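You operate a simulated robot arm through the tools that you are given. There is no shell and no other tool. Be economical: measure what you need, move in short steps, check, and stop when the job is done.

You run a simulated robot arm. Do the job below in one go: nothing can be reset, and whatever is moved stays where it is left.

## Task
Put one of the cedar blocks from the marble top in the teal bowl.
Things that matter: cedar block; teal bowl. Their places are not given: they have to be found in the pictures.

Only the result counts: the job must be done as asked and must still hold three seconds after the hand-in. Knocking over, shifting, dropping, spilling or breaking anything else fails it.

## Robot
A 6-joint arm with a two-finger parallel gripper, fixed in place. Base frame: the origin is at the foot of the arm, x ahead of it, y to its left, z up; the work surface is at about z = 0. Readings come in m, degrees, newtons and seconds.
With the tool pointing down near the work surface it reaches from about 0.18 to 0.46 m from the base axis. Its first joint turns from -70.0 to 70.0 degrees. Payload 1.9 kg.
Tool frame: the origin (TCP) lies between the finger pads and is the grasp point; the fingertips stand 0.023 m ahead of it; z points along the fingers, y is the line along which they close. Largest opening 0.094 m; finger width 0.038, thickness 0.01; the body of the gripper, 0.054 by 0.096 m, starts 0.039 m behind the TCP.
Orientation is that of the tool frame in the base frame, as a unit quaternion [w, x, y, z]. With the fingers straight down and closing along the base's y, the tool's x points along the base's -x, its y along +y and its z along -z.

## Interface
- The arm moves only by the tool move_arm. Its argument "plan" is a list of rows, each an object of numbers (a shift or turn left out is 0, a gripper value left out holds the last): "gripper": the finger opening in m, from 0 to 0.094; "dx", "dy", "dz": the shift along the tool's x, y, z in m; "rx", "ry", "rz": the turn, a rotation vector about the tool's x, y, z in degrees. In form: [{"gripper": .., "dx": .., "dy": .., "dz": .., "rx": .., "ry": .., "rz": ..}, ...]. A call has 1 to 20 rows; each row is the pose to reach, as a shift and turn from the pose commanded when the call began, along the tool's axes at that moment. Each row takes 0.2 s and may step no farther than 0.05 m and 8.6 degrees from the row before; otherwise, or with a gripper value out of range, the whole call is refused. A pose out of reach is approached as far as the arm can. The call stops where the force on the tool passes 40 N (or 10 N more than at its start, if that is more) or the arm is blocked; 0.2 s more then pass. Each finger travels about 0.108 m/s and halts on what it meets, pressing with about 33 N; the grip force reading is that of the motor and also rises with nothing between the fingers. The clock runs only during rows and for 0.2 s after the last one: add rows that repeat a pose to give the fingers time. The reply holds the time, the measured pose of the TCP, the force on the tool along the base axes, the opening and the grip force, in the units named above and with some noise.
- Cameras (640 x 400 px; columns grow to the right, rows downward): "scene" is fixed at [0.0585, 0.3401, 0.427]; the picture's right is [-0.47, -0.88, 0.00], its down [-0.61, 0.32, -0.72] and it looks along [0.64, -0.34, -0.69] (base axes); focal length 214 px, centre (320, 200). "wrist" rides on the gripper at [-0.039, 0, -0.044] in the tool frame; the picture's right is [0.00, -1.00, 0.00], its down [0.97, 0.00, -0.24] and it looks along [0.24, 0.00, 0.97] (tool axes); focal length 218 px, centre (320, 200).
- capture(camera): a new picture of that camera. No time passes.
- pixel_to_xyz(camera, pixels): for up to 12 pixels [column, row] of the newest picture of that camera ("zoom" is the newest enlarged one), the place [x, y, z] in the base frame of the surface seen there, good to about 0.002 m, but the place of the scene camera against the robot may be out by one fixed shift of up to 0.025 m in any direction. No time passes.
- zoom(camera, box): a new picture of the part [left, top, right, bottom] of that camera's present view, enlarged. No time passes.
- sign_off(): hands the job in; it is judged then, once.

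Work in short steps. Measure before you move; look again where a grasp or a placing could have gone wrong, and mend it. You have 60 turns and 22 pictures in all, those below and enlarged ones among them. Open the gripper and draw the arm clear of the work before you hand the job in, unless the task says otherwise; then end with one line.

The tools are called after "Emit:" by a JSON object that holds its "method" and its "body". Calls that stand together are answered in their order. move_arm: Moves the arm, as the interface text tells. Its arguments: {"type":"object","properties":{"plan":{"type":"array","items":{"type":"object","properties":{"gripper":{"type":"number"},"dx":{"type":"number"},"dy":{"type":"number"},"dz":{"type":"number"},"rx":{"type":"number"},"ry":{"type":"number"},"rz":{"type":"number"}}}}},"required":["plan"]} The other tools are called the same way: capture (camera) takes a picture; pixel_to_xyz (camera, pixels) gives the place of the surface under pixels of a picture; zoom (camera, box) takes an enlarged picture of a part of a camera's view; sign_off () hands the job in.

At the start:

```text
time_s: 0.0
tcp_pos: [0.2934, 0.1075, 0.2678]
orientation: [0.0, 0.0, 1.0, 0.0]
ft_force: [-0.3, -0.3, -0.4]
width: 0.0941
grasp_force: 0.1
```

scene: 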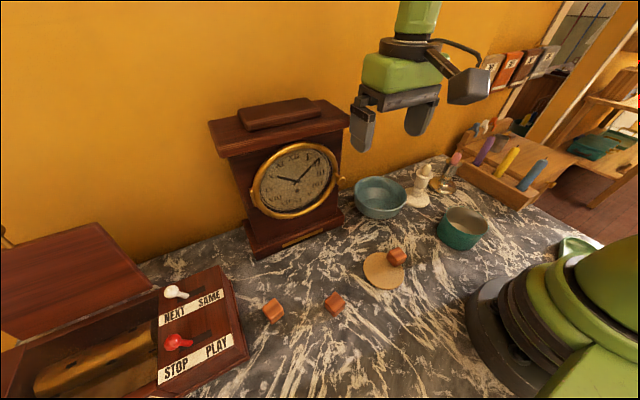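
wrist: 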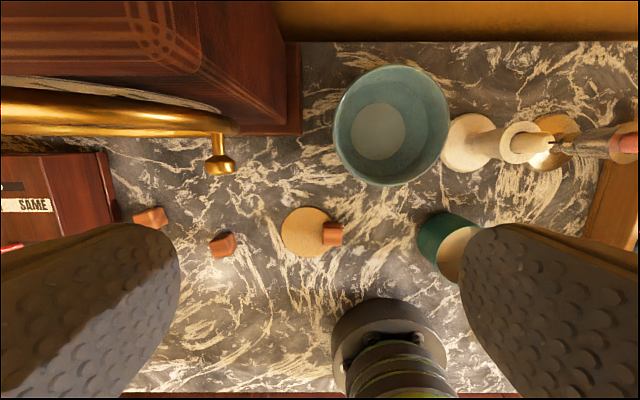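

Three reddish blocks are visible: two on the marble (scene 273,310 and 334,302) and one on a cork mat (397,256). There are two bowl-like things, at (380,197) and (462,228), so I zoom in to tell colours apart and measure.

Emit:
{"method": "zoom", "body": {"camera": "scene", "box": [340, 150, 500, 250]}}

Emit:
{"method": "zoom", "body": {"camera": "scene", "box": [240, 240, 420, 352]}}

Emit:
{"method": "pixel_to_xyz", "body": {"camera": "wrist", "pixels": [[149, 217], [222, 245], [332, 233], [300, 230], [378, 130], [392, 67], [392, 184], [448, 125], [335, 125], [430, 240], [455, 250], [222, 275]]}}

Emit:
{"method": "pixel_to_xyz", "body": {"camera": "scene", "pixels": [[273, 310], [334, 302], [397, 254], [380, 205], [463, 222], [437, 225], [488, 228], [465, 208], [460, 240], [334, 294], [300, 320], [462, 232]]}}

```text
4.00 times, centred on (420, 200) of scene
```

zoom: 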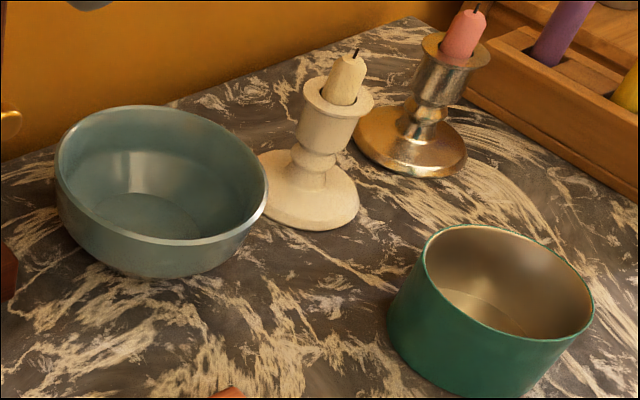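

```text
3.56 times, centred on (330, 296) of scene
```

zoom: 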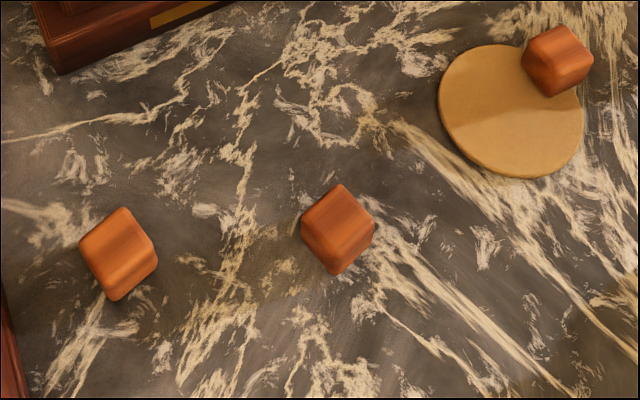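

```text
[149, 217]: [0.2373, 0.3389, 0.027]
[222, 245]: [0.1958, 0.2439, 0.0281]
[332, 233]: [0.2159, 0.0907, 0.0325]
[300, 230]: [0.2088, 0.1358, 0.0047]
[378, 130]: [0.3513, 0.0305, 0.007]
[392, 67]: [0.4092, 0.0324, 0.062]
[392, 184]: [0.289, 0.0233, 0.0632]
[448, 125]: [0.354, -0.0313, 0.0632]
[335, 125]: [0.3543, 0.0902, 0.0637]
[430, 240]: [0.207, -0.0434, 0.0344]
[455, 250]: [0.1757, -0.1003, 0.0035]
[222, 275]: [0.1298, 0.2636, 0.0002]
```

```text
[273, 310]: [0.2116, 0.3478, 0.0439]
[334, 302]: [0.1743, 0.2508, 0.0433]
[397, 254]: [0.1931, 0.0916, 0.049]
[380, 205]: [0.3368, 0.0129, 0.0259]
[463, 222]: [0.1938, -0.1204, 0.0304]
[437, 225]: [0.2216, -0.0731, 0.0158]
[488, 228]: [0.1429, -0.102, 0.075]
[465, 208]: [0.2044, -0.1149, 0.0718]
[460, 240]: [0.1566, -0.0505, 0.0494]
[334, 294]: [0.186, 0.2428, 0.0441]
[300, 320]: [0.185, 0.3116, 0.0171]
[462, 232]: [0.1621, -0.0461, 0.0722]
```

The two blocks on bare marble are clear. The left vessel is a wide blue-teal bowl and the right one a green-teal straight-sided one, so I take a closer wrist look at both colours.

Emit:
{"method": "zoom", "body": {"camera": "wrist", "box": [320, 50, 576, 290]}}

Emit:
{"method": "zoom", "body": {"camera": "wrist", "box": [120, 190, 260, 278]}}

```text
1.67 times, centred on (448, 170) of wrist
```

zoom: 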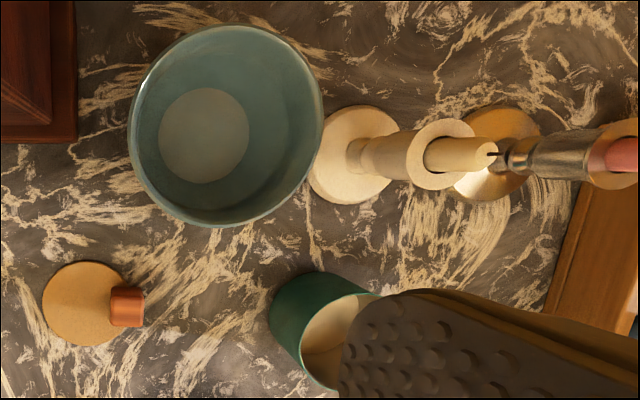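

```text
4.55 times, centred on (190, 234) of wrist
```

zoom: 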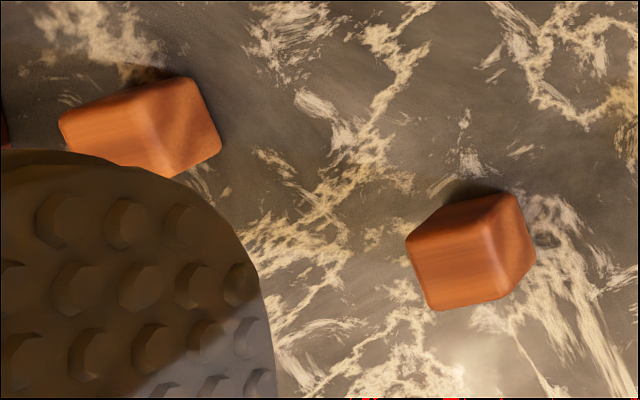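

I take the wide teal bowl at about (0.35, 0.03), which is teal all over, and the isolated marble block at about (0.196, 0.244). I move above this block (back in x first, then left) for a straight view.

Emit:
{"method": "move_arm", "body": {"plan": [{"dx": 0.045, "dy": 0.0, "gripper": 0.094}, {"dx": 0.09, "dy": 0.02}, {"dx": 0.095, "dy": 0.065}, {"dx": 0.095, "dy": 0.11}, {"dx": 0.095, "dy": 0.137}, {"dx": 0.095, "dy": 0.137, "dz": 0.04}, {"dx": 0.095, "dy": 0.137, "dz": 0.08}, {"dx": 0.095, "dy": 0.137, "dz": 0.08}]}}

Emit:
{"method": "capture", "body": {"camera": "wrist"}}

```text
time_s: 1.8
tcp_pos: [0.1976, 0.2435, 0.1881]
orientation: [0.0, 0.001, 1.0, 0.0]
ft_force: [0.4, -0.2, -0.4]
width: 0.0941
grasp_force: 0.1
```

```text
15 pictures are left
```

wrist: 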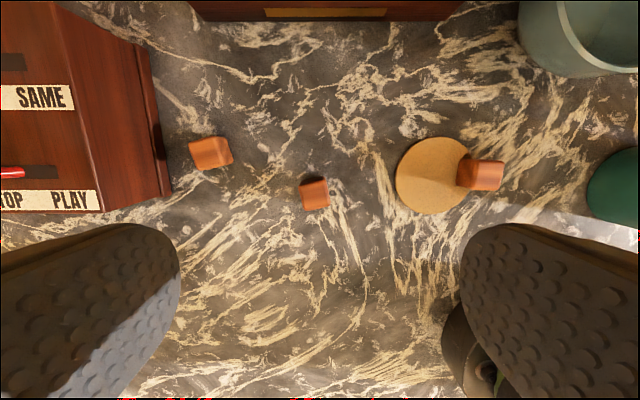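

The block now sits at (314,193), clear of everything. I zoom on it to read its orientation.

Emit:
{"method": "zoom", "body": {"camera": "wrist", "box": [282, 170, 346, 210]}}

```text
10.00 times, centred on (314, 190) of wrist
```

zoom: 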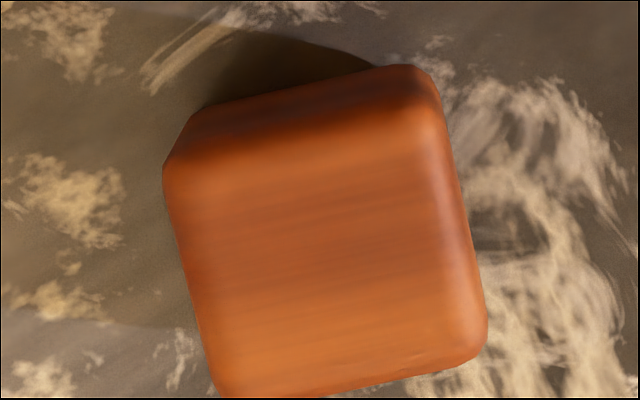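

Emit:
{"method": "pixel_to_xyz", "body": {"camera": "zoom", "pixels": [[330, 250], [200, 175], [420, 120], [460, 330], [235, 370], [345, 150], [345, 370], [195, 250], [450, 250], [120, 250]]}}

```text
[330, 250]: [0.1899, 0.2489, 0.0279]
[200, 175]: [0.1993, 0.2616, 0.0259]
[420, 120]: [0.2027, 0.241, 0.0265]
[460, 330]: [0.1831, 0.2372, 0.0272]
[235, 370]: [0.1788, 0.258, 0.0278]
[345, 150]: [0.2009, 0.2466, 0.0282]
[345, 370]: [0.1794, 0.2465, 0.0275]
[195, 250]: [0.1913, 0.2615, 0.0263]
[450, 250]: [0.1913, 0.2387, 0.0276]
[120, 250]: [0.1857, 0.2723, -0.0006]
```

Block top is centred at about (0.191, 0.2495), z 0.028, and turned about 12° counter-clockwise in the base frame. I turn and descend over it with the fingers open.

Emit:
{"method": "move_arm", "body": {"plan": [{"dx": 0.0066, "dy": 0.006, "rz": -6}, {"dx": 0.0066, "dy": 0.006, "rz": -12, "dz": 0.03}, {"dx": 0.0066, "dy": 0.006, "rz": -12, "dz": 0.07}, {"dx": 0.0066, "dy": 0.006, "rz": -12, "dz": 0.11}, {"dx": 0.0066, "dy": 0.006, "rz": -12, "dz": 0.14}, {"dx": 0.0066, "dy": 0.006, "rz": -12, "dz": 0.16}, {"dx": 0.0066, "dy": 0.006, "rz": -12, "dz": 0.16}]}}

Emit:
{"method": "capture", "body": {"camera": "wrist"}}

```text
time_s: 3.4
tcp_pos: [0.193, 0.2492, 0.0278]
orientation: [0.0, -0.104, 0.995, 0.001]
ft_force: [0.3, -0.6, -0.3]
width: 0.0941
grasp_force: 0.2
```

```text
13 pictures are left
```

wrist: 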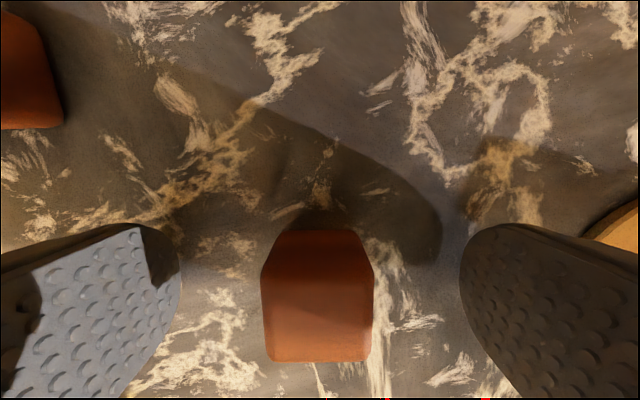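

The block is square to the fingers and centred between them (column ~318). I close.

Emit:
{"method": "move_arm", "body": {"plan": [{"gripper": 0.03}, {"gripper": 0.02}, {"gripper": 0.015}, {"gripper": 0.015}, {"gripper": 0.015}]}}

```text
time_s: 4.6
tcp_pos: [0.1912, 0.2503, 0.0272]
orientation: [-0.001, -0.105, 0.994, 0.001]
ft_force: [0.5, -0.6, -0.3]
width: 0.0268
grasp_force: 32.5
```

The fingers stopped at 0.027 m, so the block is held. I lift straight up, turn back, and look.

Emit:
{"method": "move_arm", "body": {"plan": [{"dz": -0.03}, {"dz": -0.07}, {"dz": -0.11}, {"dz": -0.14, "rz": 6}, {"dz": -0.14, "rz": 12}, {"dz": -0.14, "rz": 12}]}}

Emit:
{"method": "capture", "body": {"camera": "wrist"}}

```text
time_s: 6.0
tcp_pos: [0.1917, 0.2483, 0.1667]
orientation: [0.0, 0.001, 1.0, 0.0]
ft_force: [-0.1, 0.3, 0.1]
width: 0.0265
grasp_force: 32.2
```

```text
12 pictures are left
```

wrist: 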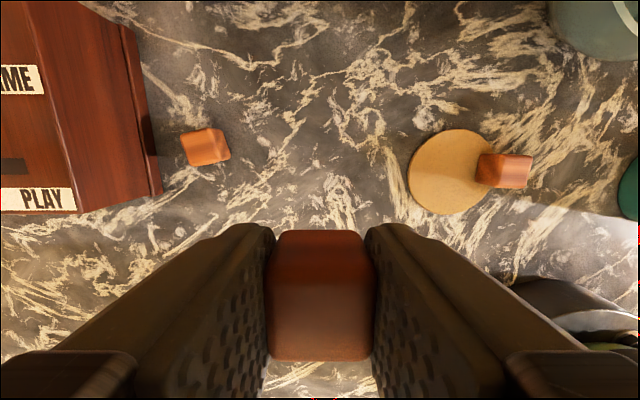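

The block is held firmly between the pads. I go at height to about (0.25, 0.04) in front of the bowl and look at the bowl and its neighbours.

Emit:
{"method": "move_arm", "body": {"plan": [{"dz": -0.033}, {"dz": -0.04, "dy": -0.045}, {"dz": -0.04, "dy": -0.09, "dx": -0.01}, {"dz": -0.04, "dy": -0.135, "dx": -0.02}, {"dz": -0.04, "dy": -0.18, "dx": -0.03}, {"dz": -0.04, "dy": -0.218, "dx": -0.05}, {"dz": -0.04, "dy": -0.218, "dx": -0.06}, {"dz": -0.04, "dy": -0.218, "dx": -0.06}]}}

Emit:
{"method": "capture", "body": {"camera": "wrist"}}

Emit:
{"method": "capture", "body": {"camera": "scene"}}

```text
time_s: 7.8
tcp_pos: [0.252, 0.0324, 0.2077]
orientation: [0.0, 0.0, 1.0, 0.0]
ft_force: [0.3, -0.3, -0.3]
width: 0.0265
grasp_force: 33.2
```

```text
11 pictures are left
```

wrist: 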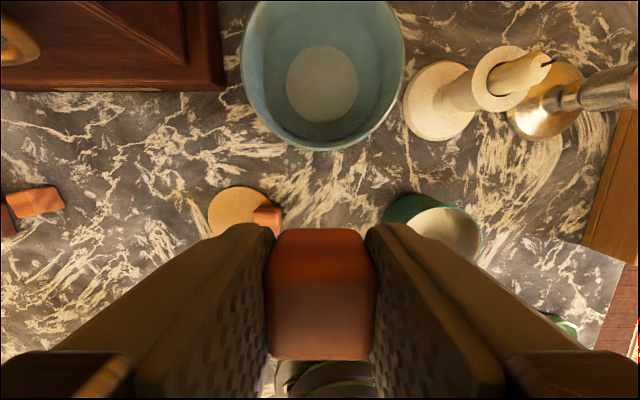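

```text
10 pictures are left
```

scene: 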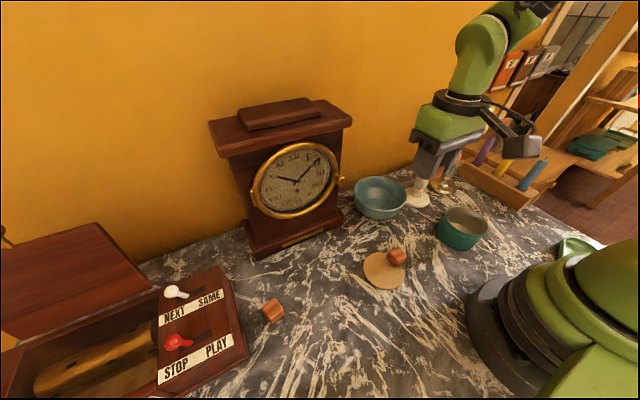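

Before committing, I compare the two vessels' colours once more close up from this view, and measure the bowl rim, clock edge and candlestick.

Emit:
{"method": "zoom", "body": {"camera": "wrist", "box": [380, 180, 500, 255]}}

Emit:
{"method": "zoom", "body": {"camera": "wrist", "box": [220, 0, 480, 162]}}

Emit:
{"method": "pixel_to_xyz", "body": {"camera": "wrist", "pixels": [[242, 60], [404, 60], [322, 149], [322, 90], [215, 60], [185, 65], [440, 130], [490, 85], [545, 65], [392, 205], [478, 240], [445, 235]]}}

```text
5.33 times, centred on (440, 218) of wrist
```

zoom: 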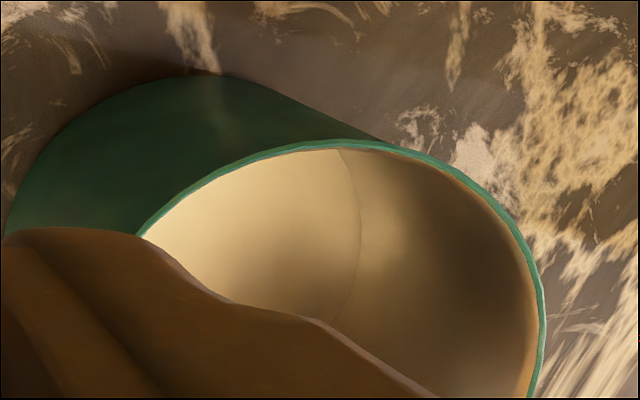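

```text
2.46 times, centred on (350, 81) of wrist
```

zoom: 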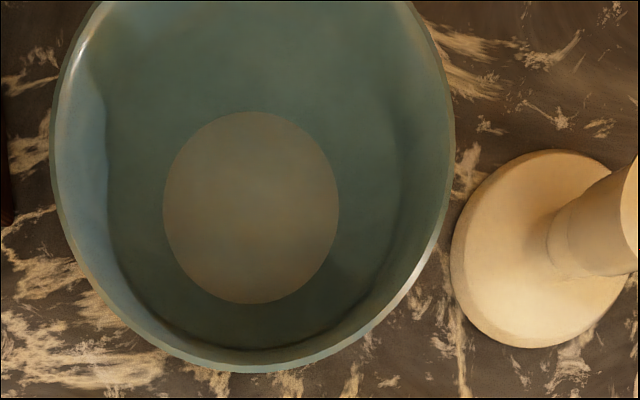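

```text
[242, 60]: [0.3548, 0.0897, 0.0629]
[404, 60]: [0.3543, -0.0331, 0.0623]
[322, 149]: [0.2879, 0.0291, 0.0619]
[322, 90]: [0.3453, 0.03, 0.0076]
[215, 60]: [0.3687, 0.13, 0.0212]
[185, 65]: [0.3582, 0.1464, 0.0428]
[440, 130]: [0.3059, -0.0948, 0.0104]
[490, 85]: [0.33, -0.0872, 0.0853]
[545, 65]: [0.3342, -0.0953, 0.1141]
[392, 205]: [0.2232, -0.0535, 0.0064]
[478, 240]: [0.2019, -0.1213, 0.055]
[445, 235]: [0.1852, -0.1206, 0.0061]
```

The right vessel is a green seamed tin; the left is the teal bowl, centre (0.349, 0.029), rim z 0.063, floor z 0.007, with candlestick and clock clear of the gripper. I move above its centre and down to about z 0.047.

Emit:
{"method": "move_arm", "body": {"plan": [{"dx": -0.045, "dy": -0.003}, {"dx": -0.085, "dy": -0.003}, {"dx": -0.097, "dy": -0.003}, {"dx": -0.097, "dy": -0.003, "dz": 0.04}, {"dx": -0.097, "dy": -0.003, "dz": 0.08}, {"dx": -0.097, "dy": -0.003, "dz": 0.12}, {"dx": -0.097, "dy": -0.003, "dz": 0.145}, {"dx": -0.097, "dy": -0.003, "dz": 0.161}, {"dx": -0.097, "dy": -0.003, "dz": 0.161}]}}

Emit:
{"method": "capture", "body": {"camera": "scene"}}

```text
time_s: 9.8
tcp_pos: [0.3491, 0.0287, 0.046]
orientation: [0.0, 0.001, 1.0, 0.001]
ft_force: [0.0, 0.1, -0.1]
width: 0.0266
grasp_force: 32.4
```

```text
7 pictures are left
```

scene: 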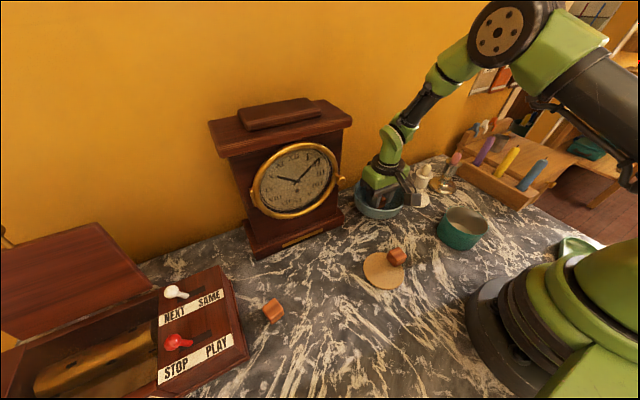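

No contact force and the gripper is inside the bowl. I open only to 0.045 m to clear the bowl wall, wait, and rise straight up.

Emit:
{"method": "move_arm", "body": {"plan": [{"gripper": 0.036}, {"gripper": 0.045}, {"gripper": 0.045}, {"gripper": 0.045}, {"dz": -0.03}, {"dz": -0.07}, {"dz": -0.11}, {"dz": -0.15}, {"dz": -0.16}, {"dz": -0.16, "dx": 0.045}, {"dz": -0.16, "dx": 0.09}, {"dz": -0.16, "dx": 0.1}]}}

Emit:
{"method": "capture", "body": {"camera": "wrist"}}

Emit:
{"method": "capture", "body": {"camera": "scene"}}

```text
time_s: 12.4
tcp_pos: [0.2478, 0.0295, 0.206]
orientation: [-0.001, 0.001, 1.0, 0.0]
ft_force: [0.2, 0.3, 0.7]
width: 0.0451
grasp_force: 0.1
```

```text
6 pictures are left
```

wrist: 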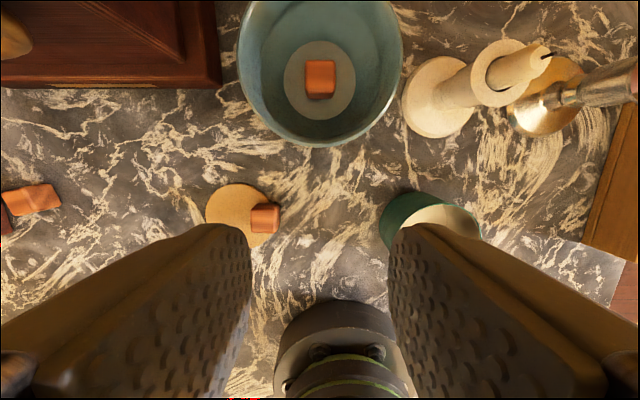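

```text
5 pictures are left
```

scene: 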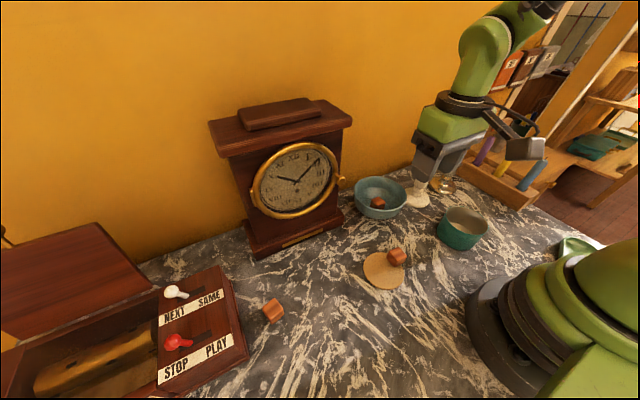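

The block rests flat on the bowl floor (wrist 320,78), nothing else has moved, and the arm is clear with the gripper open. I hand in.

Emit:
{"method": "sign_off", "body": {}}

```text
The job is handed in.
```

I put one cedar block from the marble top in the teal bowl, where it lies flat on the bowl floor; I took the wide blue-teal bowl as the teal one, not the straight-sided green tin beside it.
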